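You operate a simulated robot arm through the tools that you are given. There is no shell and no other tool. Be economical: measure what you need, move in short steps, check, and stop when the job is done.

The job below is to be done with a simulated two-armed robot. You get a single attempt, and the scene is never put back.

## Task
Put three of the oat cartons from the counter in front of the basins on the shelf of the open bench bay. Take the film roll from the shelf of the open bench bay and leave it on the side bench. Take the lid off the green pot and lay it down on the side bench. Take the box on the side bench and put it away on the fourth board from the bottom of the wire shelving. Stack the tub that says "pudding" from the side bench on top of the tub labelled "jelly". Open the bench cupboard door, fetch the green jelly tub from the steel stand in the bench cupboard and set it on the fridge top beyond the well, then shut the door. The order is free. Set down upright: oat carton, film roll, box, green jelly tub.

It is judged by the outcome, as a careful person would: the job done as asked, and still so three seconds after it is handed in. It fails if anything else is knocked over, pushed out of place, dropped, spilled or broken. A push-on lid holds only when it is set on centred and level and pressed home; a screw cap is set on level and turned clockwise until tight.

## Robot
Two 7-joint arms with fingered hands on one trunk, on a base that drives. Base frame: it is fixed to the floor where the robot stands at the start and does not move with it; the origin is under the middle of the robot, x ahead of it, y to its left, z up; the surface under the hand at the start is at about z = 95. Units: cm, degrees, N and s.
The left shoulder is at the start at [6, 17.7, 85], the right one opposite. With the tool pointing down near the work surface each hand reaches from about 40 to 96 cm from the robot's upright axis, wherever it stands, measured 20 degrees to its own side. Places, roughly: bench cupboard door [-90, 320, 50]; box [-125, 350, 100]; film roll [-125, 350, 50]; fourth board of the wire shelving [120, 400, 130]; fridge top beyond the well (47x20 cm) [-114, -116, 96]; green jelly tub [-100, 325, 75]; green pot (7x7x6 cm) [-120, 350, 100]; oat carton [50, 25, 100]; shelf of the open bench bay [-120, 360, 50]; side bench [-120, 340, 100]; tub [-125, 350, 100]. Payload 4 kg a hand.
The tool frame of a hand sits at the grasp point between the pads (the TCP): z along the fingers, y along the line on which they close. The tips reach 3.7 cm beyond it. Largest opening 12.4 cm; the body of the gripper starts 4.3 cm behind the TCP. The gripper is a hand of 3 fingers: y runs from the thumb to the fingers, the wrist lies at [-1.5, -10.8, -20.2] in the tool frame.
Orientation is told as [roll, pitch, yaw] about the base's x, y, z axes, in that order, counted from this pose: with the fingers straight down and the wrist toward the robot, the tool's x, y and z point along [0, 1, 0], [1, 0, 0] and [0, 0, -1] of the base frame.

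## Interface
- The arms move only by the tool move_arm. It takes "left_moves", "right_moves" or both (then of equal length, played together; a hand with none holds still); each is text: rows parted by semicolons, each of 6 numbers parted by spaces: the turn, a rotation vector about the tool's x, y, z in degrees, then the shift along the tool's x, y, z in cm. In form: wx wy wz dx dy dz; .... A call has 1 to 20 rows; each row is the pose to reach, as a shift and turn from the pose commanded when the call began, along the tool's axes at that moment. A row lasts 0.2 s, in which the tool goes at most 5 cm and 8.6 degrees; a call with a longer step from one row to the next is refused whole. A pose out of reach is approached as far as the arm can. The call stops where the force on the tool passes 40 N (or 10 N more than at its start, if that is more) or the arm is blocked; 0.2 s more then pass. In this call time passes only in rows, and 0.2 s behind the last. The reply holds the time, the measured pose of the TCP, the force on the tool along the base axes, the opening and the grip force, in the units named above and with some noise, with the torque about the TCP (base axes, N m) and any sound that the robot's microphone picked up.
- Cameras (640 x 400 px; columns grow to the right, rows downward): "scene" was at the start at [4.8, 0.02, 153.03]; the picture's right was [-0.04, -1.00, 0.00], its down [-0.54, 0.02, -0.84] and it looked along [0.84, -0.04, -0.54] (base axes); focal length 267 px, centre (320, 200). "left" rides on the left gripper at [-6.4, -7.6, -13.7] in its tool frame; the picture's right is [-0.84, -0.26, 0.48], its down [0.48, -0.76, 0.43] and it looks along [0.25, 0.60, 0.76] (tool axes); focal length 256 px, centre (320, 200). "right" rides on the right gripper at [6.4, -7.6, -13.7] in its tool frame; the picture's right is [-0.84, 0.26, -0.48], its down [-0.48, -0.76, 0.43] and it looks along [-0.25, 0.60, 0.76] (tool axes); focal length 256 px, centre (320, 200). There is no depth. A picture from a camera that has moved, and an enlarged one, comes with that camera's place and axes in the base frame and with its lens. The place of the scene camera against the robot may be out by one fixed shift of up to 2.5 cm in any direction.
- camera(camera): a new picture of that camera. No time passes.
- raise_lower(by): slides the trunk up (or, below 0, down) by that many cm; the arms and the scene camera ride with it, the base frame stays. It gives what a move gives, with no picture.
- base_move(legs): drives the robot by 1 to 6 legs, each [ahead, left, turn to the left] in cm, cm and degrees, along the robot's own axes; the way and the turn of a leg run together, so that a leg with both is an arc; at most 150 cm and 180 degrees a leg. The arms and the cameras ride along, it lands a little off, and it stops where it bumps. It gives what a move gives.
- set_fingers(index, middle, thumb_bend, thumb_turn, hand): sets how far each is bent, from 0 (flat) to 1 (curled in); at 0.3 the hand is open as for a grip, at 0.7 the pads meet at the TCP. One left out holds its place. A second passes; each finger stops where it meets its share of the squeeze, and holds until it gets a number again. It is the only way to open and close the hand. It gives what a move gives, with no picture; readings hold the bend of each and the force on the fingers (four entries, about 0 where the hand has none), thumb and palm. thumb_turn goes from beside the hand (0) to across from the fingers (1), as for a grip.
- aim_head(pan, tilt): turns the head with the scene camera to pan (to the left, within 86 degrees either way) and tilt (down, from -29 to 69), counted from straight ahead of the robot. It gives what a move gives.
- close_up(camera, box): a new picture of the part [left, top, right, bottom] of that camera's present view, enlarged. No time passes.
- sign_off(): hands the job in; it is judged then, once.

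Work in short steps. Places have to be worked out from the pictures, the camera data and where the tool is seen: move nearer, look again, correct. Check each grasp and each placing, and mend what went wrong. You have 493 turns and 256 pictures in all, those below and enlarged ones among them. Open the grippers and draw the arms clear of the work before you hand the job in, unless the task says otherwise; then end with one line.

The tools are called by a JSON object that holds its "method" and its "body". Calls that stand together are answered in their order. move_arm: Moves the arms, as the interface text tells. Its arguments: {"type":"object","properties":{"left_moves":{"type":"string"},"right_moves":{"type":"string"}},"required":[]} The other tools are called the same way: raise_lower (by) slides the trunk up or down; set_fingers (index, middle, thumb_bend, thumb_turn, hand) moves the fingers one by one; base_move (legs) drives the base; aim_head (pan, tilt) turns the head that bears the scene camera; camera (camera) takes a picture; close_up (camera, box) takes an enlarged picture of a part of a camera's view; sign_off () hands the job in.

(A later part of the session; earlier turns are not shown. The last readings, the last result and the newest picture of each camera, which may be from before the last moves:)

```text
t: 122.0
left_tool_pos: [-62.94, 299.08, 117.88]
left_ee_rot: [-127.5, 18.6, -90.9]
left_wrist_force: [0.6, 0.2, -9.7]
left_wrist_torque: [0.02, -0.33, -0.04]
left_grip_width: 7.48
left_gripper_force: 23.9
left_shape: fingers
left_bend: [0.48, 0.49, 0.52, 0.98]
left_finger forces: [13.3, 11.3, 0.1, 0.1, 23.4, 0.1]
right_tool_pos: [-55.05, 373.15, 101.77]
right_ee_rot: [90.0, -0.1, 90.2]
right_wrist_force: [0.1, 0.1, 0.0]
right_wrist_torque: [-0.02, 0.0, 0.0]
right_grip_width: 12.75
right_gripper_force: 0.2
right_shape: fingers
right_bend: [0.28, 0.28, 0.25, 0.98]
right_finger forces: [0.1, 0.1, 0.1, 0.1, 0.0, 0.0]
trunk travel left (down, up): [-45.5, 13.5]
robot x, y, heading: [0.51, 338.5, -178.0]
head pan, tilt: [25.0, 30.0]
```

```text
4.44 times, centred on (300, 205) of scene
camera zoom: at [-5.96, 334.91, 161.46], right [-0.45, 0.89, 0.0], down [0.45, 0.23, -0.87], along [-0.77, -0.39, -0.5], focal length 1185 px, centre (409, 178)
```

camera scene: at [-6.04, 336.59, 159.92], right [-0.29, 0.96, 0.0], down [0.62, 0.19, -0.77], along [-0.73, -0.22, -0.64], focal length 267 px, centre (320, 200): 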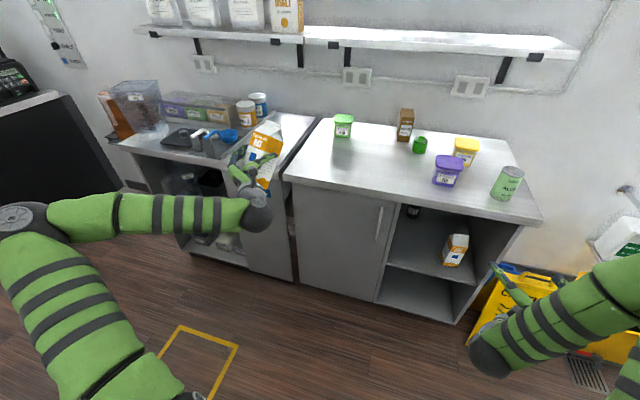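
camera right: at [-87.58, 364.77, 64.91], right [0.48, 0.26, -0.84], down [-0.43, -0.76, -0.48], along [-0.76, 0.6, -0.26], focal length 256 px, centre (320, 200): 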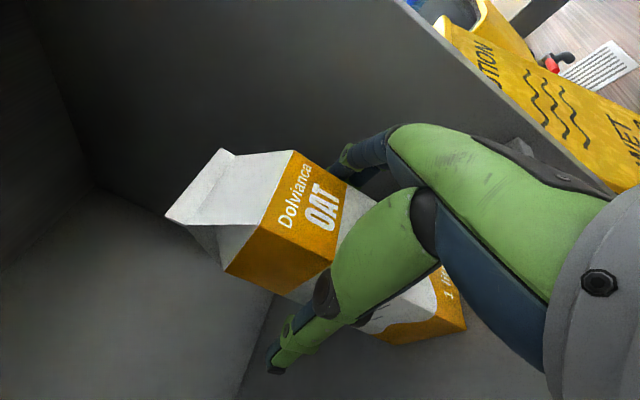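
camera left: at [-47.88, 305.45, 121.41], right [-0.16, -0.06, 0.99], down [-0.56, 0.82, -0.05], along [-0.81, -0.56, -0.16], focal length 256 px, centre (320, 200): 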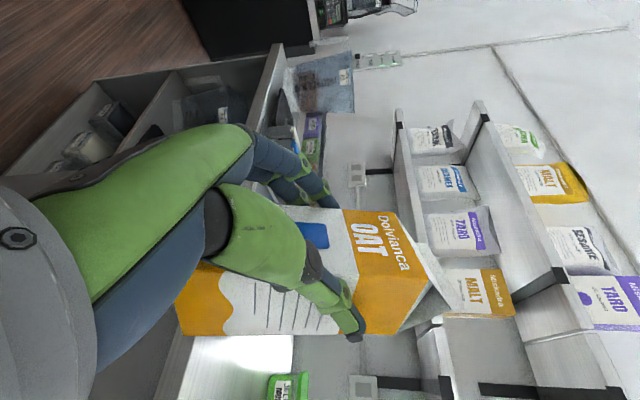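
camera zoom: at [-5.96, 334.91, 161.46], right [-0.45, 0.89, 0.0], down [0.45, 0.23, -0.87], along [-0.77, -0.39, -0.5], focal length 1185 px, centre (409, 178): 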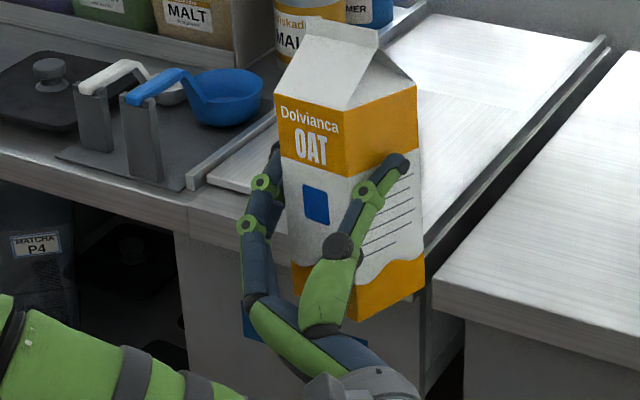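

Nearly upright now. I trim a few degrees, lift the free right hand out of the way of the aloe can, and approach the bench edge.

{"method": "move_arm", "body": {"left_moves": "0 -2 2 0 0 0;0 -4 4 0 0 0;0 -4 4 0 0 0;0 -4 4 0 0 0", "right_moves": "0 0 0 4 0 0;0 0 0 8 0 0;0 0 0 12 0 0;0 0 0 15 0 0"}}

{"method": "base_move", "body": {"legs": [[24, -9, 0]]}}

{"method": "aim_head", "body": {"pan": 25, "tilt": 40}}

{"method": "camera", "body": {"camera": "scene"}}

```text
t: 123.0
left_tool_pos: [-63.05, 299.08, 118.05]
left_ee_rot: [-130.6, 15.3, -88.2]
left_wrist_force: [0.5, 1.0, -9.5]
left_wrist_torque: [0.06, -0.36, -0.01]
left_grip_width: 7.5
left_gripper_force: 23.5
left_shape: fingers
left_bend: [0.48, 0.49, 0.52, 0.98]
left_finger forces: [13.1, 11.3, 0.1, 0.0, 23.7, 0.0]
right_tool_pos: [-55.81, 373.26, 116.81]
right_ee_rot: [90.0, -0.1, 90.2]
right_wrist_force: [0.3, -0.3, -0.3]
right_wrist_torque: [-0.01, -0.02, 0.04]
right_grip_width: 12.77
right_gripper_force: 0.1
right_shape: fingers
right_bend: [0.28, 0.28, 0.25, 0.98]
right_finger forces: [0.1, 0.1, 0.0, 0.0, 0.0, 0.0]
right hand out of reach, approached as far as the arm can: row 1, 2, 3, 4
trunk travel left (down, up): [-45.5, 13.5]
robot x, y, heading: [0.39, 338.51, -178.1]
head pan, tilt: [25.0, 30.0]
```

```text
t: 124.8
left_tool_pos: [-86.29, 307.24, 117.87]
left_ee_rot: [-130.5, 15.3, -88.2]
left_wrist_force: [-0.1, 0.5, -10.2]
left_wrist_torque: [0.05, -0.35, -0.04]
left_grip_width: 7.52
left_gripper_force: 23.9
left_shape: fingers
left_bend: [0.48, 0.49, 0.52, 0.98]
left_finger forces: [13.1, 11.3, 0.0, 0.0, 23.7, 0.1]
right_tool_pos: [-79.15, 381.63, 116.72]
right_ee_rot: [89.9, 0.0, 90.2]
right_wrist_force: [0.1, 0.2, -0.1]
right_wrist_torque: [0.0, 0.03, 0.03]
right_grip_width: 12.79
right_gripper_force: 0.1
right_shape: fingers
right_bend: [0.28, 0.28, 0.25, 0.98]
right_finger forces: [0.1, 0.0, 0.1, 0.0, 0.0, 0.1]
trunk travel left (down, up): [-45.5, 13.5]
robot x, y, heading: [-22.71, 347.29, -178.1]
head pan, tilt: [25.0, 30.0]
```

```text
t: 125.5
left_tool_pos: [-86.27, 307.29, 117.8]
left_ee_rot: [-130.5, 15.3, -88.3]
left_wrist_force: [0.3, 0.0, -10.0]
left_wrist_torque: [0.05, -0.35, -0.01]
left_grip_width: 7.51
left_gripper_force: 24.5
left_shape: fingers
left_bend: [0.48, 0.49, 0.52, 0.98]
left_finger forces: [13.1, 11.2, 0.0, 0.0, 23.8, 0.0]
right_tool_pos: [-79.05, 381.44, 116.83]
right_ee_rot: [89.9, -0.1, 90.2]
right_wrist_force: [0.1, -0.7, -0.3]
right_wrist_torque: [-0.02, 0.02, 0.0]
right_grip_width: 12.75
right_gripper_force: 0.0
right_shape: fingers
right_bend: [0.28, 0.28, 0.25, 0.98]
right_finger forces: [0.0, 0.0, 0.1, 0.1, 0.1, 0.0]
trunk travel left (down, up): [-45.5, 13.5]
robot x, y, heading: [-22.7, 347.01, -177.9]
head pan, tilt: [25.0, 40.0]
```

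```text
188 pictures are left
camera scene: at [-28.67, 343.45, 159.93], right [-0.46, 0.89, 0.0], down [0.57, 0.29, -0.77], along [-0.68, -0.35, -0.64], focal length 267 px, centre (320, 200)
```

scene: 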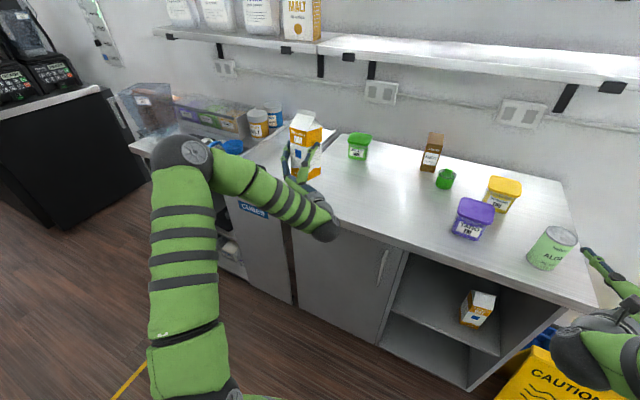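

Advance 8 cm more so the carton is over the bench front.

{"method": "base_move", "body": {"legs": [[8, 0, 0]]}}

{"method": "raise_lower", "body": {"by": -7}}

{"method": "camera", "body": {"camera": "scene"}}

{"method": "camera", "body": {"camera": "left"}}

```text
t: 126.6
left_tool_pos: [-94.16, 306.93, 117.68]
left_ee_rot: [-130.4, 15.5, -88.1]
left_wrist_force: [-1.3, 0.9, -9.7]
left_wrist_torque: [0.05, -0.37, 0.0]
left_grip_width: 7.48
left_gripper_force: 23.9
left_shape: fingers
left_bend: [0.48, 0.49, 0.52, 0.98]
left_finger forces: [13.1, 11.3, 0.1, 0.0, 23.7, 0.0]
right_tool_pos: [-87.08, 381.13, 116.73]
right_ee_rot: [89.8, 0.0, 90.3]
right_wrist_force: [-0.9, -0.3, 0.8]
right_wrist_torque: [-0.01, 0.0, -0.01]
right_grip_width: 12.77
right_gripper_force: 0.1
right_shape: fingers
right_bend: [0.28, 0.28, 0.25, 0.98]
right_finger forces: [0.0, 0.0, 0.0, 0.0, 0.0, 0.0]
trunk travel left (down, up): [-45.5, 13.5]
robot x, y, heading: [-30.59, 346.37, -178.0]
head pan, tilt: [25.0, 40.0]
```

```text
t: 127.7
left_tool_pos: [-93.99, 306.86, 110.88]
left_ee_rot: [-130.4, 15.4, -88.1]
left_wrist_force: [0.1, -0.1, -10.5]
left_wrist_torque: [0.07, -0.34, -0.01]
left_grip_width: 7.52
left_gripper_force: 24.1
left_shape: fingers
left_bend: [0.48, 0.49, 0.52, 0.98]
left_finger forces: [13.0, 11.4, 0.0, 0.0, 23.9, 0.0]
right_tool_pos: [-86.99, 381.15, 109.67]
right_ee_rot: [89.9, 0.0, 90.3]
right_wrist_force: [-0.2, -1.4, -0.3]
right_wrist_torque: [0.05, -0.01, 0.0]
right_grip_width: 12.77
right_gripper_force: 0.0
right_shape: fingers
right_bend: [0.28, 0.28, 0.25, 0.98]
right_finger forces: [0.1, 0.1, 0.1, 0.0, 0.1, 0.0]
trunk travel left (down, up): [-38.5, 20.5]
robot x, y, heading: [-30.86, 346.44, -178.0]
head pan, tilt: [25.0, 40.0]
```

```text
187 pictures are left
camera scene: at [-36.54, 343.16, 152.93], right [-0.46, 0.89, 0.0], down [0.57, 0.29, -0.77], along [-0.68, -0.35, -0.64], focal length 267 px, centre (320, 200)
```

scene: 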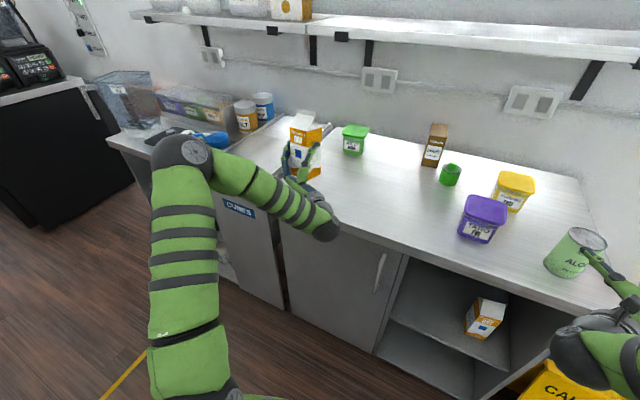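

```text
186 pictures are left
camera left: at [-79.85, 315.62, 109.02], right [0.18, 0.0, 0.98], down [-0.67, 0.73, 0.12], along [-0.72, -0.68, 0.13], focal length 256 px, centre (320, 200)
```

left: 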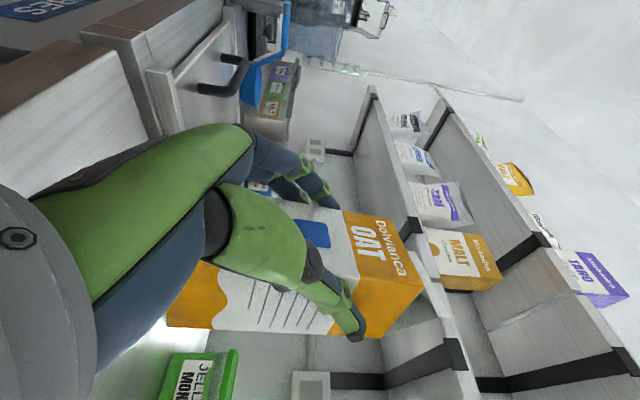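

The right hand is close to the aloe can, so I pull it back 8 cm before lowering further.

{"method": "move_arm", "body": {"right_moves": "0 0 0 1 0 -3;0 0 0 2 0 -6;0 0 0 2 0 -9"}}

{"method": "raise_lower", "body": {"by": -3}}

{"method": "close_up", "body": {"camera": "scene", "box": [260, 100, 360, 200]}}

```text
t: 128.4
left_tool_pos: [-94.01, 306.77, 110.98]
left_ee_rot: [-130.5, 15.3, -88.1]
left_wrist_force: [1.3, 0.0, -9.7]
left_wrist_torque: [0.09, -0.36, 0.02]
left_grip_width: 7.49
left_gripper_force: 24.0
left_shape: fingers
left_bend: [0.48, 0.49, 0.52, 0.98]
left_finger forces: [13.1, 11.3, 0.0, 0.0, 23.9, 0.0]
right_tool_pos: [-85.4, 381.14, 114.86]
right_ee_rot: [90.0, 0.0, 90.4]
right_wrist_force: [0.5, 0.2, 0.3]
right_wrist_torque: [-0.04, -0.01, -0.01]
right_grip_width: 12.78
right_gripper_force: 0.0
right_shape: fingers
right_bend: [0.28, 0.28, 0.25, 0.98]
right_finger forces: [0.0, 0.0, 0.0, 0.1, 0.0, 0.0]
right hand out of reach, approached as far as the arm can: row 1, 2, 3
trunk travel left (down, up): [-38.5, 20.5]
robot x, y, heading: [-30.92, 346.6, -178.1]
head pan, tilt: [25.0, 40.0]
```

```text
t: 129.2
left_tool_pos: [-94.16, 306.78, 107.97]
left_ee_rot: [-130.5, 15.5, -88.0]
left_wrist_force: [-0.6, -0.9, -9.7]
left_wrist_torque: [0.09, -0.33, -0.02]
left_grip_width: 7.49
left_gripper_force: 24.3
left_shape: fingers
left_bend: [0.48, 0.49, 0.52, 0.98]
left_finger forces: [13.0, 11.4, 0.0, 0.1, 23.9, 0.1]
right_tool_pos: [-85.36, 381.02, 111.85]
right_ee_rot: [89.9, 0.0, 90.2]
right_wrist_force: [0.1, 0.0, 0.1]
right_wrist_torque: [-0.02, 0.03, 0.04]
right_grip_width: 12.77
right_gripper_force: 0.0
right_shape: fingers
right_bend: [0.28, 0.28, 0.25, 0.98]
right_finger forces: [0.0, 0.1, 0.0, 0.0, 0.1, 0.0]
trunk travel left (down, up): [-35.5, 23.5]
robot x, y, heading: [-30.93, 346.45, -177.8]
head pan, tilt: [25.0, 40.0]
```

```text
4.00 times, centred on (310, 150) of scene
camera zoom: at [-36.53, 343.16, 149.93], right [-0.46, 0.89, 0.0], down [0.57, 0.29, -0.77], along [-0.68, -0.35, -0.64], focal length 1067 px, centre (360, 400)
```

zoom: 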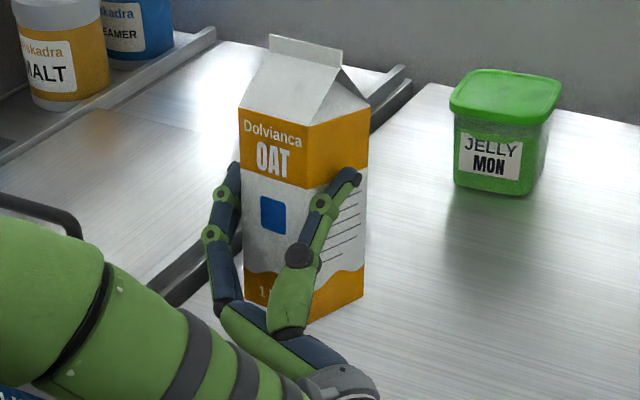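

It looks upright, nearly down. Lower step by step watching the force.

{"method": "raise_lower", "body": {"by": -1}}

{"method": "raise_lower", "body": {"by": -0.7}}

```text
t: 129.8
left_tool_pos: [-94.03, 306.85, 106.85]
left_ee_rot: [-130.5, 15.4, -88.1]
left_wrist_force: [-0.5, 0.3, -8.8]
left_wrist_torque: [0.06, -0.34, 0.03]
left_grip_width: 7.54
left_gripper_force: 24.2
left_shape: fingers
left_bend: [0.48, 0.49, 0.52, 0.98]
left_finger forces: [13.1, 11.4, 0.0, 0.0, 23.8, 0.0]
right_tool_pos: [-85.35, 381.02, 110.83]
right_ee_rot: [89.9, 0.0, 90.3]
right_wrist_force: [-0.1, -1.2, -0.2]
right_wrist_torque: [-0.03, -0.02, 0.01]
right_grip_width: 12.78
right_gripper_force: 0.0
right_shape: fingers
right_bend: [0.28, 0.28, 0.25, 0.98]
right_finger forces: [0.0, 0.0, 0.0, 0.0, 0.0, 0.0]
trunk travel left (down, up): [-34.5, 24.5]
robot x, y, heading: [-30.92, 346.39, -177.8]
head pan, tilt: [25.0, 40.0]
```

```text
t: 130.3
left_tool_pos: [-94.13, 306.74, 106.08]
left_ee_rot: [-130.5, 15.4, -88.0]
left_wrist_force: [0.6, 0.9, -9.7]
left_wrist_torque: [0.12, -0.36, -0.03]
left_grip_width: 7.5
left_gripper_force: 24.5
left_shape: fingers
left_bend: [0.48, 0.49, 0.52, 0.98]
left_finger forces: [13.1, 11.4, 0.1, 0.0, 23.8, 0.1]
right_tool_pos: [-85.56, 380.89, 110.08]
right_ee_rot: [89.9, 0.0, 90.2]
right_wrist_force: [0.0, 0.2, -0.2]
right_wrist_torque: [0.0, -0.01, -0.02]
right_grip_width: 12.79
right_gripper_force: 0.0
right_shape: fingers
right_bend: [0.28, 0.28, 0.25, 0.98]
right_finger forces: [0.0, 0.0, 0.0, 0.1, 0.1, 0.1]
trunk travel left (down, up): [-33.8, 25.2]
robot x, y, heading: [-31.19, 346.74, -177.9]
head pan, tilt: [25.0, 40.0]
```

{"method": "raise_lower", "body": {"by": -0.7}}

{"method": "raise_lower", "body": {"by": -0.7}}

{"method": "close_up", "body": {"camera": "scene", "box": [260, 100, 360, 200]}}

```text
t: 130.9
left_tool_pos: [-94.14, 306.78, 105.46]
left_ee_rot: [-130.5, 15.5, -88.2]
left_wrist_force: [0.0, 0.8, -10.0]
left_wrist_torque: [0.08, -0.34, -0.02]
left_grip_width: 7.47
left_gripper_force: 23.9
left_shape: fingers
left_bend: [0.48, 0.49, 0.52, 0.98]
left_finger forces: [13.2, 11.4, 0.2, 0.0, 23.7, 0.0]
right_tool_pos: [-85.4, 381.06, 109.4]
right_ee_rot: [89.9, -0.1, 90.3]
right_wrist_force: [-1.0, -0.7, -0.6]
right_wrist_torque: [0.01, 0.03, -0.03]
right_grip_width: 12.76
right_gripper_force: 0.1
right_shape: fingers
right_bend: [0.28, 0.28, 0.25, 0.98]
right_finger forces: [0.0, 0.0, 0.0, 0.0, 0.0, 0.0]
trunk travel left (down, up): [-33.1, 25.9]
robot x, y, heading: [-30.87, 346.99, -177.6]
head pan, tilt: [25.0, 40.0]
```

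```text
t: 131.5
left_tool_pos: [-94.1, 306.9, 104.82]
left_ee_rot: [-130.4, 15.4, -88.2]
left_wrist_force: [-0.3, 0.3, -9.4]
left_wrist_torque: [0.07, -0.36, -0.02]
left_grip_width: 7.5
left_gripper_force: 24.0
left_shape: fingers
left_bend: [0.48, 0.49, 0.52, 0.98]
left_finger forces: [13.1, 11.3, 0.1, 0.0, 23.8, 0.0]
right_tool_pos: [-85.43, 380.85, 108.65]
right_ee_rot: [89.9, 0.0, 90.3]
right_wrist_force: [0.6, 0.1, 0.3]
right_wrist_torque: [0.01, -0.01, 0.01]
right_grip_width: 12.8
right_gripper_force: 0.1
right_shape: fingers
right_bend: [0.28, 0.28, 0.25, 0.98]
right_finger forces: [0.0, 0.0, 0.0, 0.0, 0.0, 0.0]
trunk travel left (down, up): [-32.4, 26.6]
robot x, y, heading: [-30.89, 346.18, -178.0]
head pan, tilt: [25.0, 40.0]
```

```text
4.00 times, centred on (310, 150) of scene
camera zoom: at [-36.54, 343.16, 146.82], right [-0.46, 0.89, 0.0], down [0.57, 0.29, -0.77], along [-0.68, -0.35, -0.64], focal length 1067 px, centre (360, 400)
```

zoom: 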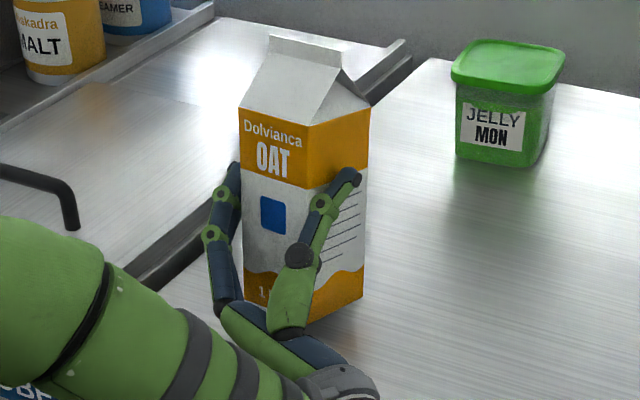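

Still unloaded; continue in 0.8 cm steps.

{"method": "raise_lower", "body": {"by": -0.8}}

{"method": "raise_lower", "body": {"by": -0.8}}

```text
t: 132.0
left_tool_pos: [-94.06, 306.9, 103.99]
left_ee_rot: [-130.4, 15.4, -88.1]
left_wrist_force: [0.1, -1.2, -7.2]
left_wrist_torque: [-0.05, -0.25, 0.01]
left_grip_width: 7.49
left_gripper_force: 24.2
left_shape: fingers
left_bend: [0.48, 0.49, 0.52, 0.98]
left_finger forces: [12.9, 11.5, 0.0, 0.0, 23.9, 0.0]
right_tool_pos: [-85.34, 381.04, 107.91]
right_ee_rot: [89.9, 0.1, 90.3]
right_wrist_force: [0.0, -1.4, -0.2]
right_wrist_torque: [0.04, 0.02, -0.02]
right_grip_width: 12.74
right_gripper_force: 0.1
right_shape: fingers
right_bend: [0.28, 0.28, 0.25, 0.98]
right_finger forces: [0.1, 0.0, 0.1, 0.0, 0.1, 0.1]
trunk travel left (down, up): [-31.6, 27.4]
robot x, y, heading: [-31.02, 346.64, -177.9]
head pan, tilt: [25.0, 40.0]
```

```text
t: 132.6
left_tool_pos: [-93.9, 306.89, 103.43]
left_ee_rot: [-130.7, 15.4, -88.1]
left_wrist_force: [15.0, 0.6, 7.4]
left_wrist_torque: [0.27, -1.18, -0.61]
left_grip_width: 7.51
left_gripper_force: 23.7
left_shape: fingers
left_bend: [0.48, 0.49, 0.52, 0.97]
left_finger forces: [12.2, 11.4, 0.0, 0.0, 23.9, 0.0]
right_tool_pos: [-85.2, 380.96, 107.16]
right_ee_rot: [90.1, 0.1, 90.3]
right_wrist_force: [1.3, 0.7, -0.5]
right_wrist_torque: [0.02, 0.02, 0.0]
right_grip_width: 12.77
right_gripper_force: 0.1
right_shape: fingers
right_bend: [0.28, 0.28, 0.25, 0.98]
right_finger forces: [0.1, 0.0, 0.1, 0.0, 0.0, 0.1]
trunk travel left (down, up): [-30.8, 28.2]
robot x, y, heading: [-30.65, 346.06, -177.8]
head pan, tilt: [25.0, 40.0]
```

Contact made. I open in small stages so the carton settles.

{"method": "set_fingers", "body": {"hand": "left", "index": 0.45, "middle": 0.46, "thumb_bend": 0.48}}

{"method": "close_up", "body": {"camera": "scene", "box": [260, 100, 360, 200]}}

```text
t: 133.6
left_tool_pos: [-93.93, 306.95, 103.35]
left_ee_rot: [-130.6, 15.4, -88.1]
left_wrist_force: [22.0, 0.8, 6.1]
left_wrist_torque: [0.41, -1.99, -1.57]
left_grip_width: 7.58
left_gripper_force: 1.8
left_shape: fingers
left_bend: [0.45, 0.45, 0.48, 0.98]
left_finger forces: [0.2, 0.8, 0.0, 0.0, 3.0, 0.0]
right_tool_pos: [-85.24, 381.09, 107.28]
right_ee_rot: [90.1, 0.2, 90.4]
right_wrist_force: [0.6, 0.7, 0.0]
right_wrist_torque: [0.02, 0.01, 0.02]
right_grip_width: 12.78
right_gripper_force: 0.1
right_shape: fingers
right_bend: [0.28, 0.28, 0.25, 0.98]
right_finger forces: [0.0, 0.0, 0.0, 0.1, 0.1, 0.0]
trunk travel left (down, up): [-30.8, 28.2]
robot x, y, heading: [-30.92, 346.5, -177.6]
head pan, tilt: [25.0, 40.0]
```

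```text
4.00 times, centred on (310, 150) of scene
camera zoom: at [-36.24, 343.23, 145.24], right [-0.46, 0.89, 0.0], down [0.57, 0.29, -0.77], along [-0.68, -0.35, -0.64], focal length 1067 px, centre (360, 400)
```

zoom: 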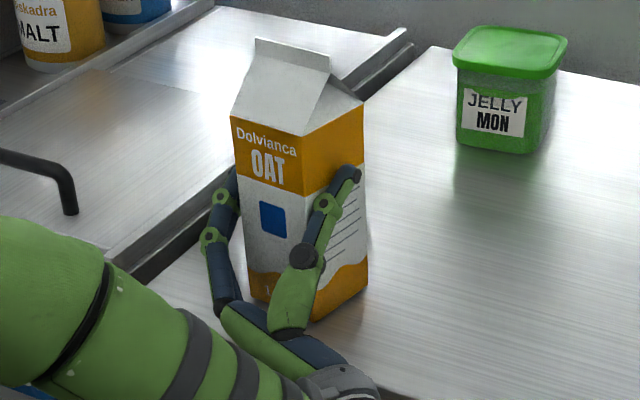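

The hand itself presses the bench edge a bit; the carton stands lightly held. Open further.

{"method": "set_fingers", "body": {"hand": "left", "index": 0.4, "middle": 0.4, "thumb_bend": 0.42}}

{"method": "close_up", "body": {"camera": "scene", "box": [260, 100, 360, 200]}}

```text
t: 134.6
left_tool_pos: [-93.9, 306.93, 103.37]
left_ee_rot: [-130.6, 15.2, -88.1]
left_wrist_force: [22.3, 1.3, 6.5]
left_wrist_torque: [0.6, -2.2, -1.62]
left_grip_width: 9.02
left_gripper_force: 0.0
left_shape: fingers
left_bend: [0.4, 0.4, 0.42, 0.98]
left_finger forces: [0.1, 0.0, 0.0, 0.0, 0.1, 0.0]
right_tool_pos: [-85.22, 381.1, 107.25]
right_ee_rot: [90.0, 0.0, 90.2]
right_wrist_force: [0.5, 0.6, 0.9]
right_wrist_torque: [0.01, 0.0, 0.01]
right_grip_width: 12.75
right_gripper_force: 0.1
right_shape: fingers
right_bend: [0.28, 0.28, 0.25, 0.98]
right_finger forces: [0.0, 0.1, 0.0, 0.0, 0.0, 0.0]
trunk travel left (down, up): [-30.8, 28.2]
robot x, y, heading: [-30.87, 346.58, -177.8]
head pan, tilt: [25.0, 40.0]
```

```text
4.00 times, centred on (310, 150) of scene
camera zoom: at [-36.24, 343.23, 145.24], right [-0.46, 0.89, 0.0], down [0.57, 0.29, -0.77], along [-0.68, -0.35, -0.64], focal length 1067 px, centre (360, 400)
```

zoom: 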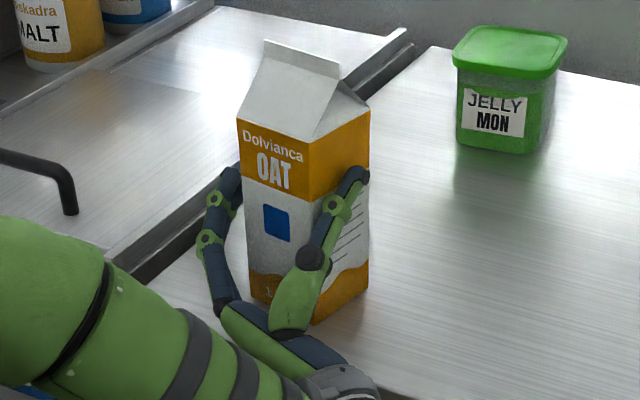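

The carton stands upright on its own. I open fully and back the base straight out.

{"method": "set_fingers", "body": {"hand": "left", "index": 0.25, "middle": 0.25, "thumb_bend": 0.25}}

{"method": "base_move", "body": {"legs": [[-20, 0, 0]]}}

{"method": "camera", "body": {"camera": "scene"}}

```text
t: 135.6
left_tool_pos: [-93.97, 306.93, 103.34]
left_ee_rot: [-130.6, 15.3, -88.2]
left_wrist_force: [23.8, 3.0, 5.3]
left_wrist_torque: [0.53, -2.24, -1.68]
left_grip_width: 13.32
left_gripper_force: 0.0
left_shape: fingers
left_bend: [0.25, 0.25, 0.25, 0.98]
left_finger forces: [0.0, 0.0, 0.0, 0.0, 0.0, 0.1]
right_tool_pos: [-85.16, 381.12, 107.22]
right_ee_rot: [90.0, 0.0, 90.3]
right_wrist_force: [-0.6, -0.1, 0.3]
right_wrist_torque: [0.02, -0.01, -0.02]
right_grip_width: 12.77
right_gripper_force: 0.1
right_shape: fingers
right_bend: [0.28, 0.28, 0.25, 0.98]
right_finger forces: [0.0, 0.1, 0.0, 0.0, 0.0, 0.1]
trunk travel left (down, up): [-30.8, 28.2]
robot x, y, heading: [-30.82, 346.17, -178.1]
head pan, tilt: [25.0, 40.0]
```

```text
t: 137.2
left_tool_pos: [-74.2, 307.55, 103.16]
left_ee_rot: [-130.5, 15.5, -88.0]
left_wrist_force: [-0.9, 0.0, 0.2]
left_wrist_torque: [-0.02, 0.01, 0.0]
left_grip_width: 13.34
left_gripper_force: 0.1
left_shape: fingers
left_bend: [0.25, 0.25, 0.25, 0.98]
left_finger forces: [0.0, 0.1, 0.1, 0.0, 0.0, 0.1]
right_tool_pos: [-65.67, 381.66, 107.15]
right_ee_rot: [89.8, 0.0, 90.4]
right_wrist_force: [1.1, -0.4, -0.4]
right_wrist_torque: [0.04, 0.01, 0.0]
right_grip_width: 12.77
right_gripper_force: 0.0
right_shape: fingers
right_bend: [0.28, 0.28, 0.25, 0.98]
right_finger forces: [0.1, 0.0, 0.1, 0.0, 0.1, 0.1]
trunk travel left (down, up): [-30.8, 28.2]
robot x, y, heading: [-10.89, 347.24, -177.9]
head pan, tilt: [25.0, 40.0]
```

```text
181 pictures are left
camera scene: at [-16.7, 343.95, 145.23], right [-0.46, 0.89, 0.0], down [0.57, 0.29, -0.77], along [-0.68, -0.35, -0.64], focal length 267 px, centre (320, 200)
```

scene: 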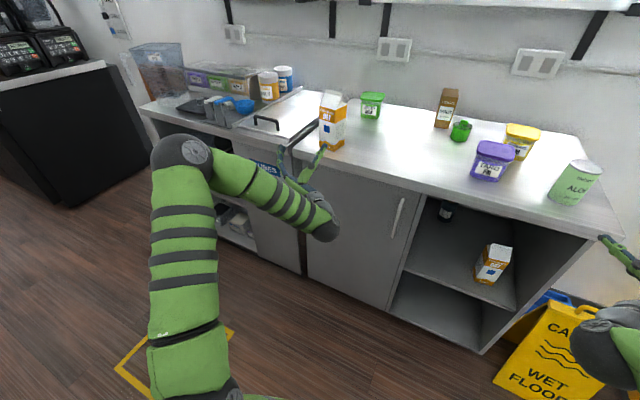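

Carton 1 now stands on the bench. I level the left hand again and shift the base left 9 cm so the right arm lines up with the film roll.

{"method": "move_arm", "body": {"left_moves": "0.9 6.6 2.5 0 0 0;1.9 13.2 5.1 0 0 0;2.8 19.8 7.6 0 0 0;3.7 26.5 10.2 0 0 0;4.7 33.1 12.7 0 0 0;5.6 39.7 15.3 0 0 0"}}

{"method": "base_move", "body": {"legs": [[0, 9, 0]]}}

{"method": "move_arm", "body": {"left_moves": "0 0 0 0 1 -4;0 0 0 0 2 -8;0 0 0 0 3 -12;0 0 0 0 4 -15"}}

```text
t: 138.6
left_tool_pos: [-74.16, 307.5, 103.25]
left_ee_rot: [-90.4, -0.8, -87.9]
left_wrist_force: [0.9, 0.1, 0.1]
left_wrist_torque: [-0.03, 0.0, 0.0]
left_grip_width: 13.36
left_gripper_force: 0.1
left_shape: fingers
left_bend: [0.25, 0.25, 0.25, 0.98]
left_finger forces: [0.0, 0.0, 0.1, 0.0, 0.0, 0.1]
right_tool_pos: [-65.69, 381.62, 107.08]
right_ee_rot: [89.9, 0.0, 90.5]
right_wrist_force: [-0.1, 0.1, 0.4]
right_wrist_torque: [-0.01, 0.01, 0.03]
right_grip_width: 12.79
right_gripper_force: 0.0
right_shape: fingers
right_bend: [0.28, 0.28, 0.25, 0.98]
right_finger forces: [0.1, 0.0, 0.1, 0.0, 0.1, 0.1]
trunk travel left (down, up): [-30.8, 28.2]
robot x, y, heading: [-11.3, 347.33, -178.0]
head pan, tilt: [25.0, 40.0]
```

```text
t: 139.7
left_tool_pos: [-73.83, 298.46, 103.14]
left_ee_rot: [-90.5, -0.5, -87.7]
left_wrist_force: [0.2, 1.0, 0.3]
left_wrist_torque: [0.02, 0.01, -0.01]
left_grip_width: 13.34
left_gripper_force: 0.1
left_shape: fingers
left_bend: [0.25, 0.25, 0.25, 0.98]
left_finger forces: [0.0, 0.0, 0.0, 0.0, 0.0, 0.0]
right_tool_pos: [-65.54, 372.64, 107.07]
right_ee_rot: [89.9, 0.0, 90.6]
right_wrist_force: [-0.1, -0.4, -0.7]
right_wrist_torque: [-0.01, 0.03, -0.03]
right_grip_width: 12.75
right_gripper_force: 0.1
right_shape: fingers
right_bend: [0.28, 0.28, 0.25, 0.98]
right_finger forces: [0.0, 0.0, 0.0, 0.0, 0.0, 0.0]
trunk travel left (down, up): [-30.8, 28.2]
robot x, y, heading: [-10.4, 338.77, -177.7]
head pan, tilt: [25.0, 40.0]
```

```text
t: 140.7
left_tool_pos: [-62.43, 293.99, 104.14]
left_ee_rot: [-90.7, -0.6, -87.7]
left_wrist_force: [0.5, 0.5, 0.5]
left_wrist_torque: [0.02, -0.02, 0.01]
left_grip_width: 13.33
left_gripper_force: 0.1
left_shape: fingers
left_bend: [0.25, 0.25, 0.25, 0.98]
left_finger forces: [0.0, 0.0, 0.0, 0.0, 0.0, 0.1]
left hand out of reach, approached as far as the arm can: row 3, 4
right_tool_pos: [-65.46, 372.73, 107.17]
right_ee_rot: [89.9, 0.0, 90.6]
right_wrist_force: [-0.5, 0.0, 0.3]
right_wrist_torque: [0.01, -0.01, 0.03]
right_grip_width: 12.75
right_gripper_force: 0.0
right_shape: fingers
right_bend: [0.28, 0.28, 0.25, 0.98]
right_finger forces: [0.0, 0.0, 0.0, 0.0, 0.0, 0.0]
trunk travel left (down, up): [-30.8, 28.2]
robot x, y, heading: [-10.74, 338.73, -177.2]
head pan, tilt: [25.0, 40.0]
```

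Lower the trunk fully, then bring the right hand to shelf height, yawed 30° inward toward the roll.

{"method": "raise_lower", "body": {"by": -30}}

{"method": "move_arm", "body": {"right_moves": "5 0 0 -3 -2 1;10 0 0 -6 -4 2;15 0 0 -9 -6 3;20 0 0 -12 -8 4;25 0 0 -15 -10 5;30 0 0 -17 -12 6"}}

{"method": "aim_head", "body": {"pan": 0, "tilt": 25}}

{"method": "camera", "body": {"camera": "scene"}}

{"method": "camera", "body": {"camera": "right"}}

```text
t: 143.7
left_tool_pos: [-62.45, 293.94, 74.11]
left_ee_rot: [-90.5, -0.6, -87.6]
left_wrist_force: [0.5, -1.0, -0.8]
left_wrist_torque: [0.01, -0.02, -0.02]
left_grip_width: 13.35
left_gripper_force: 0.0
left_shape: fingers
left_bend: [0.25, 0.25, 0.25, 0.98]
left_finger forces: [0.0, 0.1, 0.0, 0.0, 0.1, 0.0]
right_tool_pos: [-65.45, 372.66, 77.18]
right_ee_rot: [89.9, 0.0, 90.6]
right_wrist_force: [-0.1, 0.4, 0.4]
right_wrist_torque: [-0.03, 0.03, -0.01]
right_grip_width: 12.76
right_gripper_force: 0.2
right_shape: fingers
right_bend: [0.28, 0.28, 0.25, 0.98]
right_finger forces: [0.1, 0.1, 0.1, 0.1, 0.0, 0.0]
trunk travel left (down, up): [-0.8, 58.2]
robot x, y, heading: [-10.57, 338.68, -177.6]
head pan, tilt: [25.0, 40.0]
```

```text
t: 145.1
left_tool_pos: [-62.53, 293.98, 74.2]
left_ee_rot: [-90.7, -0.7, -87.7]
left_wrist_force: [1.1, 1.2, 0.9]
left_wrist_torque: [-0.02, -0.04, -0.02]
left_grip_width: 13.34
left_gripper_force: 0.1
left_shape: fingers
left_bend: [0.25, 0.25, 0.25, 0.98]
left_finger forces: [0.0, 0.0, 0.0, 0.0, 0.1, 0.1]
right_tool_pos: [-71.31, 360.89, 60.12]
right_ee_rot: [90.0, 0.2, 120.6]
right_wrist_force: [0.6, 0.4, 0.0]
right_wrist_torque: [0.02, 0.0, -0.01]
right_grip_width: 12.76
right_gripper_force: 0.0
right_shape: fingers
right_bend: [0.28, 0.28, 0.25, 0.98]
right_finger forces: [0.1, 0.0, 0.0, 0.1, 0.0, 0.0]
right hand out of reach, approached as far as the arm can: row 1, 2, 3, 4
trunk travel left (down, up): [-0.8, 58.2]
robot x, y, heading: [-10.54, 338.84, -177.6]
head pan, tilt: [25.0, 40.0]
```

```text
t: 146.0
left_tool_pos: [-62.42, 293.93, 74.14]
left_ee_rot: [-90.5, -0.6, -87.7]
left_wrist_force: [-0.6, 0.2, 0.0]
left_wrist_torque: [0.0, 0.01, 0.02]
left_grip_width: 13.36
left_gripper_force: 0.0
left_shape: fingers
left_bend: [0.25, 0.25, 0.25, 0.98]
left_finger forces: [0.0, 0.1, 0.0, 0.0, 0.0, 0.1]
right_tool_pos: [-71.3, 360.89, 60.14]
right_ee_rot: [89.8, 0.1, 120.5]
right_wrist_force: [-0.4, 0.1, -0.5]
right_wrist_torque: [0.0, -0.02, -0.02]
right_grip_width: 12.75
right_gripper_force: 0.1
right_shape: fingers
right_bend: [0.28, 0.28, 0.25, 0.98]
right_finger forces: [0.0, 0.0, 0.1, 0.0, 0.0, 0.0]
trunk travel left (down, up): [-0.8, 58.2]
robot x, y, heading: [-10.28, 338.41, -177.5]
head pan, tilt: [0.0, 25.0]
```

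```text
180 pictures are left
camera scene: at [-18.02, 338.62, 117.56], right [-0.04, 1.0, 0.0], down [0.42, 0.02, -0.91], along [-0.91, -0.04, -0.42], focal length 267 px, centre (320, 200)
```

scene: 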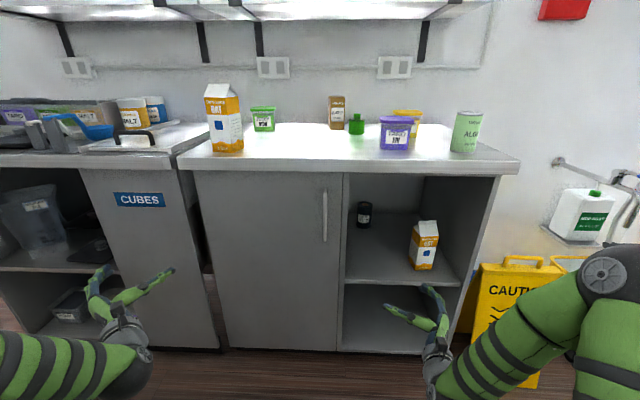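

```text
179 pictures are left
camera right: at [-55.74, 361.16, 66.6], right [0.29, 0.47, -0.84], down [0.01, -0.88, -0.48], along [-0.96, 0.13, -0.26], focal length 256 px, centre (320, 200)
```

right: 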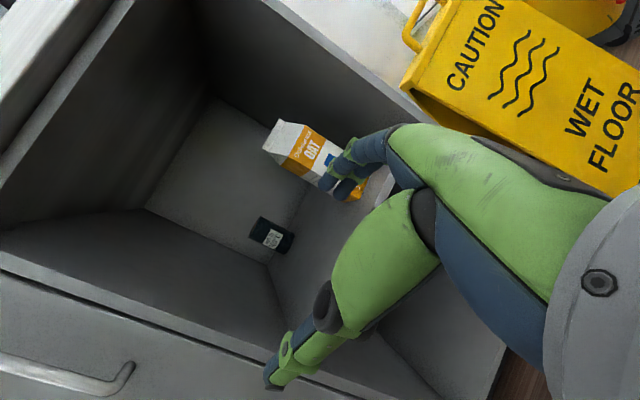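

The right camera shows the roll at ≈(-130, 355). To reach that deep I'll turn the base ~30° left (right shoulder forward, left hand back), with the hand straight ahead of the robot.

{"method": "move_arm", "body": {"right_moves": "-6 0 0 0 0 0;-12 0 0 0 0 0;-18 0 0 0 0 0;-24 0 0 0 0 0;-30 0 0 0 0 0"}}

{"method": "base_move", "body": {"legs": [[0, 0, 28]]}}

{"method": "aim_head", "body": {"pan": -28, "tilt": 25}}

{"method": "camera", "body": {"camera": "scene"}}

```text
t: 147.2
left_tool_pos: [-62.55, 294.0, 74.16]
left_ee_rot: [-90.5, -0.6, -87.7]
left_wrist_force: [-0.1, 0.9, 1.1]
left_wrist_torque: [-0.02, -0.02, 0.03]
left_grip_width: 13.36
left_gripper_force: 0.1
left_shape: fingers
left_bend: [0.25, 0.25, 0.25, 0.98]
left_finger forces: [0.1, 0.0, 0.0, 0.0, 0.1, 0.0]
right_tool_pos: [-71.29, 360.58, 60.14]
right_ee_rot: [89.9, -0.1, 90.4]
right_wrist_force: [0.3, -0.2, -0.6]
right_wrist_torque: [-0.01, 0.0, 0.01]
right_grip_width: 12.76
right_gripper_force: 0.1
right_shape: fingers
right_bend: [0.28, 0.28, 0.25, 0.98]
right_finger forces: [0.0, 0.0, 0.0, 0.0, 0.0, 0.0]
trunk travel left (down, up): [-0.8, 58.2]
robot x, y, heading: [-10.52, 338.86, -177.6]
head pan, tilt: [0.0, 25.0]
```

```text
t: 149.0
left_tool_pos: [-34.61, 274.48, 74.11]
left_ee_rot: [-90.4, -0.6, -58.9]
left_wrist_force: [0.3, 0.3, -0.8]
left_wrist_torque: [0.01, 0.0, 0.02]
left_grip_width: 13.36
left_gripper_force: 0.1
left_shape: fingers
left_bend: [0.25, 0.25, 0.25, 0.98]
left_finger forces: [0.1, 0.0, 0.1, 0.0, 0.0, 0.1]
right_tool_pos: [-74.47, 328.65, 60.18]
right_ee_rot: [89.9, 0.0, 119.4]
right_wrist_force: [0.5, -0.3, 0.5]
right_wrist_torque: [-0.01, -0.01, 0.0]
right_grip_width: 12.79
right_gripper_force: 0.1
right_shape: fingers
right_bend: [0.28, 0.28, 0.25, 0.98]
right_finger forces: [0.1, 0.0, 0.1, 0.0, 0.0, 0.0]
trunk travel left (down, up): [-0.8, 58.2]
robot x, y, heading: [-10.56, 338.53, -148.8]
head pan, tilt: [0.0, 25.0]
```

```text
t: 149.9
left_tool_pos: [-34.63, 274.46, 74.09]
left_ee_rot: [-90.6, -0.6, -58.9]
left_wrist_force: [-0.9, 1.0, -0.1]
left_wrist_torque: [0.0, -0.01, -0.02]
left_grip_width: 13.33
left_gripper_force: 0.0
left_shape: fingers
left_bend: [0.25, 0.25, 0.25, 0.98]
left_finger forces: [0.0, 0.0, 0.0, 0.1, 0.1, 0.0]
right_tool_pos: [-74.38, 328.65, 60.19]
right_ee_rot: [89.9, 0.0, 119.3]
right_wrist_force: [0.7, -0.3, 0.0]
right_wrist_torque: [0.02, 0.01, 0.02]
right_grip_width: 12.77
right_gripper_force: 0.1
right_shape: fingers
right_bend: [0.28, 0.28, 0.25, 0.98]
right_finger forces: [0.1, 0.0, 0.1, 0.0, 0.1, 0.0]
trunk travel left (down, up): [-0.8, 58.2]
robot x, y, heading: [-10.95, 338.47, -148.9]
head pan, tilt: [-28.0, 25.0]
```

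```text
178 pictures are left
camera scene: at [-18.44, 339.92, 117.56], right [-0.06, 1.0, 0.0], down [0.42, 0.02, -0.91], along [-0.9, -0.05, -0.42], focal length 267 px, centre (320, 200)
```

scene: 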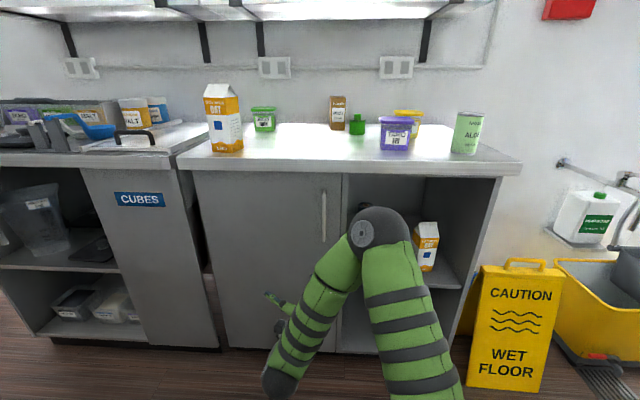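

I shift the base +10 cm in y and slide the hand right to the bay's centre line in front of the roll.

{"method": "base_move", "body": {"legs": [[-5.1, -8.6, 0]]}}

{"method": "move_arm", "body": {"right_moves": "0 0 0 0 4 -1;0 0 0 0 8 -2;0 0 0 0 12 -2;0 0 0 0 16 -2;0 0 0 -1 19 -2"}}

{"method": "camera", "body": {"camera": "right"}}

{"method": "camera", "body": {"camera": "scene"}}

```text
t: 151.1
left_tool_pos: [-34.81, 284.51, 74.09]
left_ee_rot: [-90.5, -0.7, -58.8]
left_wrist_force: [-0.6, -0.3, -0.6]
left_wrist_torque: [-0.01, -0.02, 0.0]
left_grip_width: 13.3
left_gripper_force: 0.0
left_shape: fingers
left_bend: [0.25, 0.25, 0.25, 0.98]
left_finger forces: [0.1, 0.0, 0.0, 0.0, 0.1, 0.0]
right_tool_pos: [-74.52, 338.72, 60.21]
right_ee_rot: [89.9, -0.1, 119.2]
right_wrist_force: [-0.8, 0.3, 0.3]
right_wrist_torque: [-0.02, -0.02, 0.02]
right_grip_width: 12.78
right_gripper_force: 0.1
right_shape: fingers
right_bend: [0.28, 0.28, 0.25, 0.98]
right_finger forces: [0.0, 0.0, 0.0, 0.0, 0.1, 0.0]
trunk travel left (down, up): [-0.8, 58.2]
robot x, y, heading: [-10.67, 348.42, -148.7]
head pan, tilt: [-28.0, 25.0]
```

```text
t: 152.3
left_tool_pos: [-34.81, 284.41, 74.09]
left_ee_rot: [-90.5, -0.7, -59.0]
left_wrist_force: [0.3, 0.0, -0.4]
left_wrist_torque: [-0.01, 0.02, -0.03]
left_grip_width: 13.34
left_gripper_force: 0.0
left_shape: fingers
left_bend: [0.25, 0.25, 0.25, 0.98]
left_finger forces: [0.1, 0.1, 0.0, 0.1, 0.0, 0.1]
right_tool_pos: [-82.2, 355.95, 59.14]
right_ee_rot: [90.0, 0.1, 119.2]
right_wrist_force: [-0.1, -0.5, 0.5]
right_wrist_torque: [0.02, 0.0, -0.03]
right_grip_width: 12.8
right_gripper_force: 0.0
right_shape: fingers
right_bend: [0.28, 0.28, 0.25, 0.98]
right_finger forces: [0.1, 0.1, 0.1, 0.0, 0.0, 0.1]
trunk travel left (down, up): [-0.8, 58.2]
robot x, y, heading: [-10.73, 348.61, -148.9]
head pan, tilt: [-28.0, 25.0]
```

```text
177 pictures are left
camera right: at [-66.56, 355.97, 65.49], right [0.3, 0.46, -0.84], down [-0.01, -0.88, -0.48], along [-0.95, 0.15, -0.26], focal length 256 px, centre (320, 200)
```

right: 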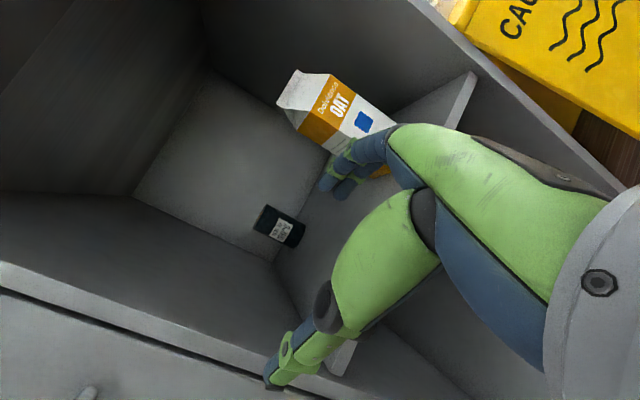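

```text
176 pictures are left
camera scene: at [-18.54, 349.8, 117.56], right [-0.06, 1.0, 0.0], down [0.42, 0.02, -0.91], along [-0.9, -0.05, -0.42], focal length 267 px, centre (320, 200)
```

scene: 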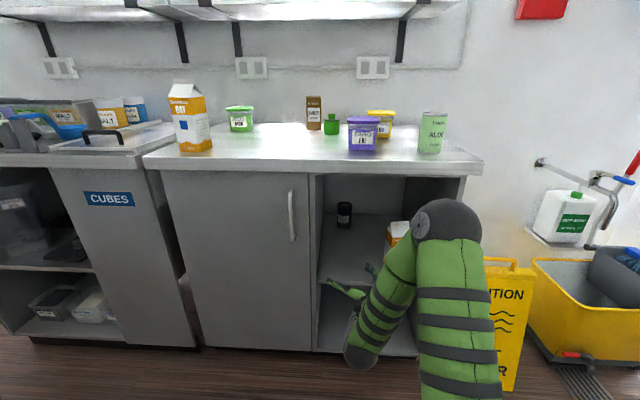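

Roll at ≈(-131, 355). I extend the arm straight into the bay along -x, keeping the 30° yaw.

{"method": "move_arm", "body": {"right_moves": "0 0 0 0 2.4 4;0 0 0 0 4.8 8;0 0 0 0 7.2 12;0 0 0 0 9.6 16;0 0 0 0 12 20"}}

{"method": "camera", "body": {"camera": "right"}}

{"method": "camera", "body": {"camera": "scene"}}

```text
t: 153.5
left_tool_pos: [-34.79, 284.43, 74.07]
left_ee_rot: [-90.6, -0.6, -58.9]
left_wrist_force: [-0.4, 0.5, 0.0]
left_wrist_torque: [0.0, 0.0, -0.04]
left_grip_width: 13.35
left_gripper_force: 0.1
left_shape: fingers
left_bend: [0.25, 0.25, 0.25, 0.98]
left_finger forces: [0.1, 0.1, 0.0, 0.0, 0.0, 0.1]
right_tool_pos: [-105.32, 357.13, 58.89]
right_ee_rot: [90.0, 0.1, 119.3]
right_wrist_force: [-0.3, -0.1, -0.1]
right_wrist_torque: [0.0, -0.03, -0.01]
right_grip_width: 12.77
right_gripper_force: 0.0
right_shape: fingers
right_bend: [0.28, 0.28, 0.25, 0.98]
right_finger forces: [0.0, 0.0, 0.0, 0.0, 0.0, 0.0]
trunk travel left (down, up): [-0.8, 58.2]
robot x, y, heading: [-10.79, 348.43, -148.8]
head pan, tilt: [-28.0, 25.0]
```

```text
175 pictures are left
camera right: at [-89.71, 357.0, 65.42], right [0.3, 0.46, -0.84], down [-0.01, -0.88, -0.48], along [-0.95, 0.15, -0.26], focal length 256 px, centre (320, 200)
```

right: 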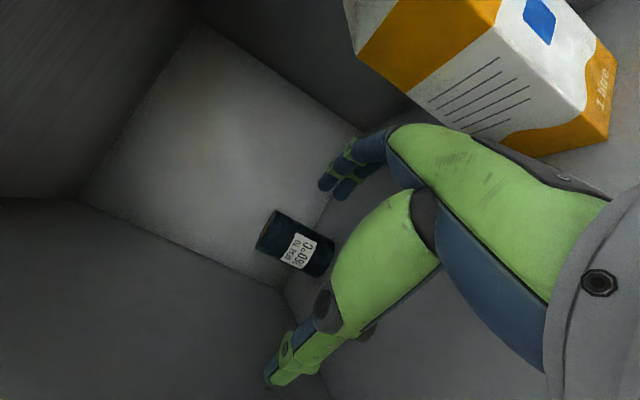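

```text
174 pictures are left
camera scene: at [-18.53, 349.82, 117.56], right [-0.06, 1.0, 0.0], down [0.42, 0.02, -0.91], along [-0.91, -0.05, -0.42], focal length 267 px, centre (320, 200)
```

scene: 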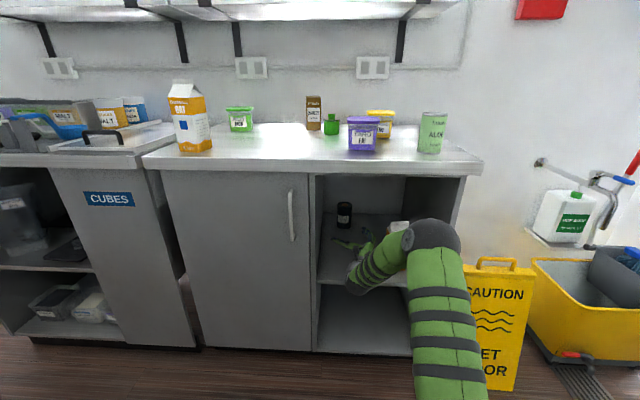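

Roll centre refined to ≈(-131.5, 355). To keep the elbow out of carton 3, I extend the arm nearly straight first, then drive the rest.

{"method": "move_arm", "body": {"right_moves": "0 0 0 -0.5 1.6 3.2;0 0 0 -1 3.2 6.4;0 0 0 -1.5 5 9.5"}}

{"method": "camera", "body": {"camera": "scene"}}

```text
t: 154.3
left_tool_pos: [-34.78, 284.41, 74.15]
left_ee_rot: [-90.7, -0.7, -58.9]
left_wrist_force: [0.1, 0.2, 0.5]
left_wrist_torque: [0.01, -0.03, 0.01]
left_grip_width: 13.35
left_gripper_force: 0.1
left_shape: fingers
left_bend: [0.25, 0.25, 0.25, 0.98]
left_finger forces: [0.0, 0.0, 0.1, 0.1, 0.0, 0.0]
right_tool_pos: [-116.09, 356.47, 57.84]
right_ee_rot: [90.0, 0.0, 119.3]
right_wrist_force: [0.3, 0.5, 0.9]
right_wrist_torque: [0.0, -0.02, 0.0]
right_grip_width: 12.76
right_gripper_force: 0.0
right_shape: fingers
right_bend: [0.28, 0.28, 0.25, 0.98]
right_finger forces: [0.0, 0.0, 0.0, 0.0, 0.0, 0.0]
trunk travel left (down, up): [-0.8, 58.2]
robot x, y, heading: [-10.79, 348.22, -148.7]
head pan, tilt: [-28.0, 25.0]
```

```text
173 pictures are left
camera scene: at [-18.53, 349.83, 117.57], right [-0.06, 1.0, 0.0], down [0.42, 0.02, -0.91], along [-0.91, -0.05, -0.42], focal length 267 px, centre (320, 200)
```

scene: 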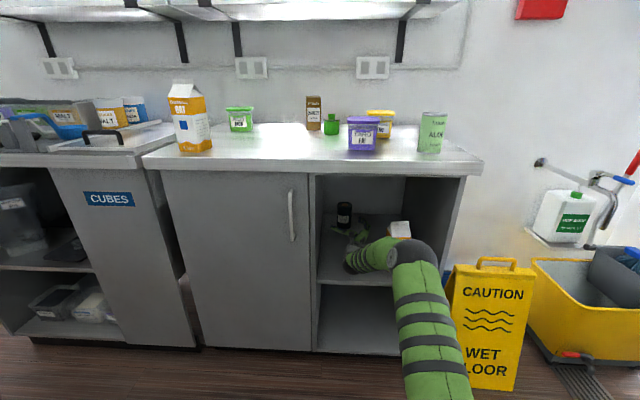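

Elbow is still outside the bay. I drive 9 cm toward the bench along -x.

{"method": "base_move", "body": {"legs": [[7.7, -4.6, 0]]}}

{"method": "camera", "body": {"camera": "right"}}

```text
t: 155.4
left_tool_pos: [-43.34, 284.57, 74.1]
left_ee_rot: [-90.5, -0.5, -58.8]
left_wrist_force: [-0.7, -0.1, 0.3]
left_wrist_torque: [0.05, 0.06, 0.02]
left_grip_width: 13.33
left_gripper_force: 0.0
left_shape: fingers
left_bend: [0.25, 0.25, 0.25, 0.98]
left_finger forces: [0.0, 0.0, 0.1, 0.0, 0.0, 0.0]
right_tool_pos: [-124.82, 356.29, 57.73]
right_ee_rot: [89.9, 0.0, 119.4]
right_wrist_force: [-0.2, 0.5, -0.4]
right_wrist_torque: [-0.05, -0.01, -0.02]
right_grip_width: 12.75
right_gripper_force: 0.0
right_shape: fingers
right_bend: [0.28, 0.28, 0.25, 0.98]
right_finger forces: [0.0, 0.0, 0.0, 0.0, 0.0, 0.0]
trunk travel left (down, up): [-0.8, 58.2]
robot x, y, heading: [-19.31, 348.62, -148.7]
head pan, tilt: [-28.0, 25.0]
```

```text
172 pictures are left
camera right: at [-109.2, 356.29, 64.16], right [0.3, 0.46, -0.84], down [0.0, -0.88, -0.48], along [-0.96, 0.15, -0.26], focal length 256 px, centre (320, 200)
```

right: 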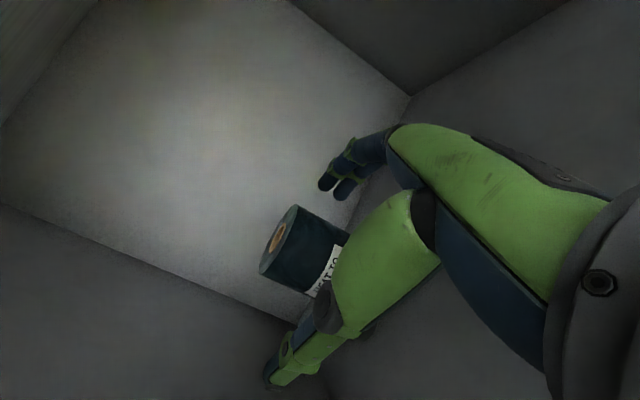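

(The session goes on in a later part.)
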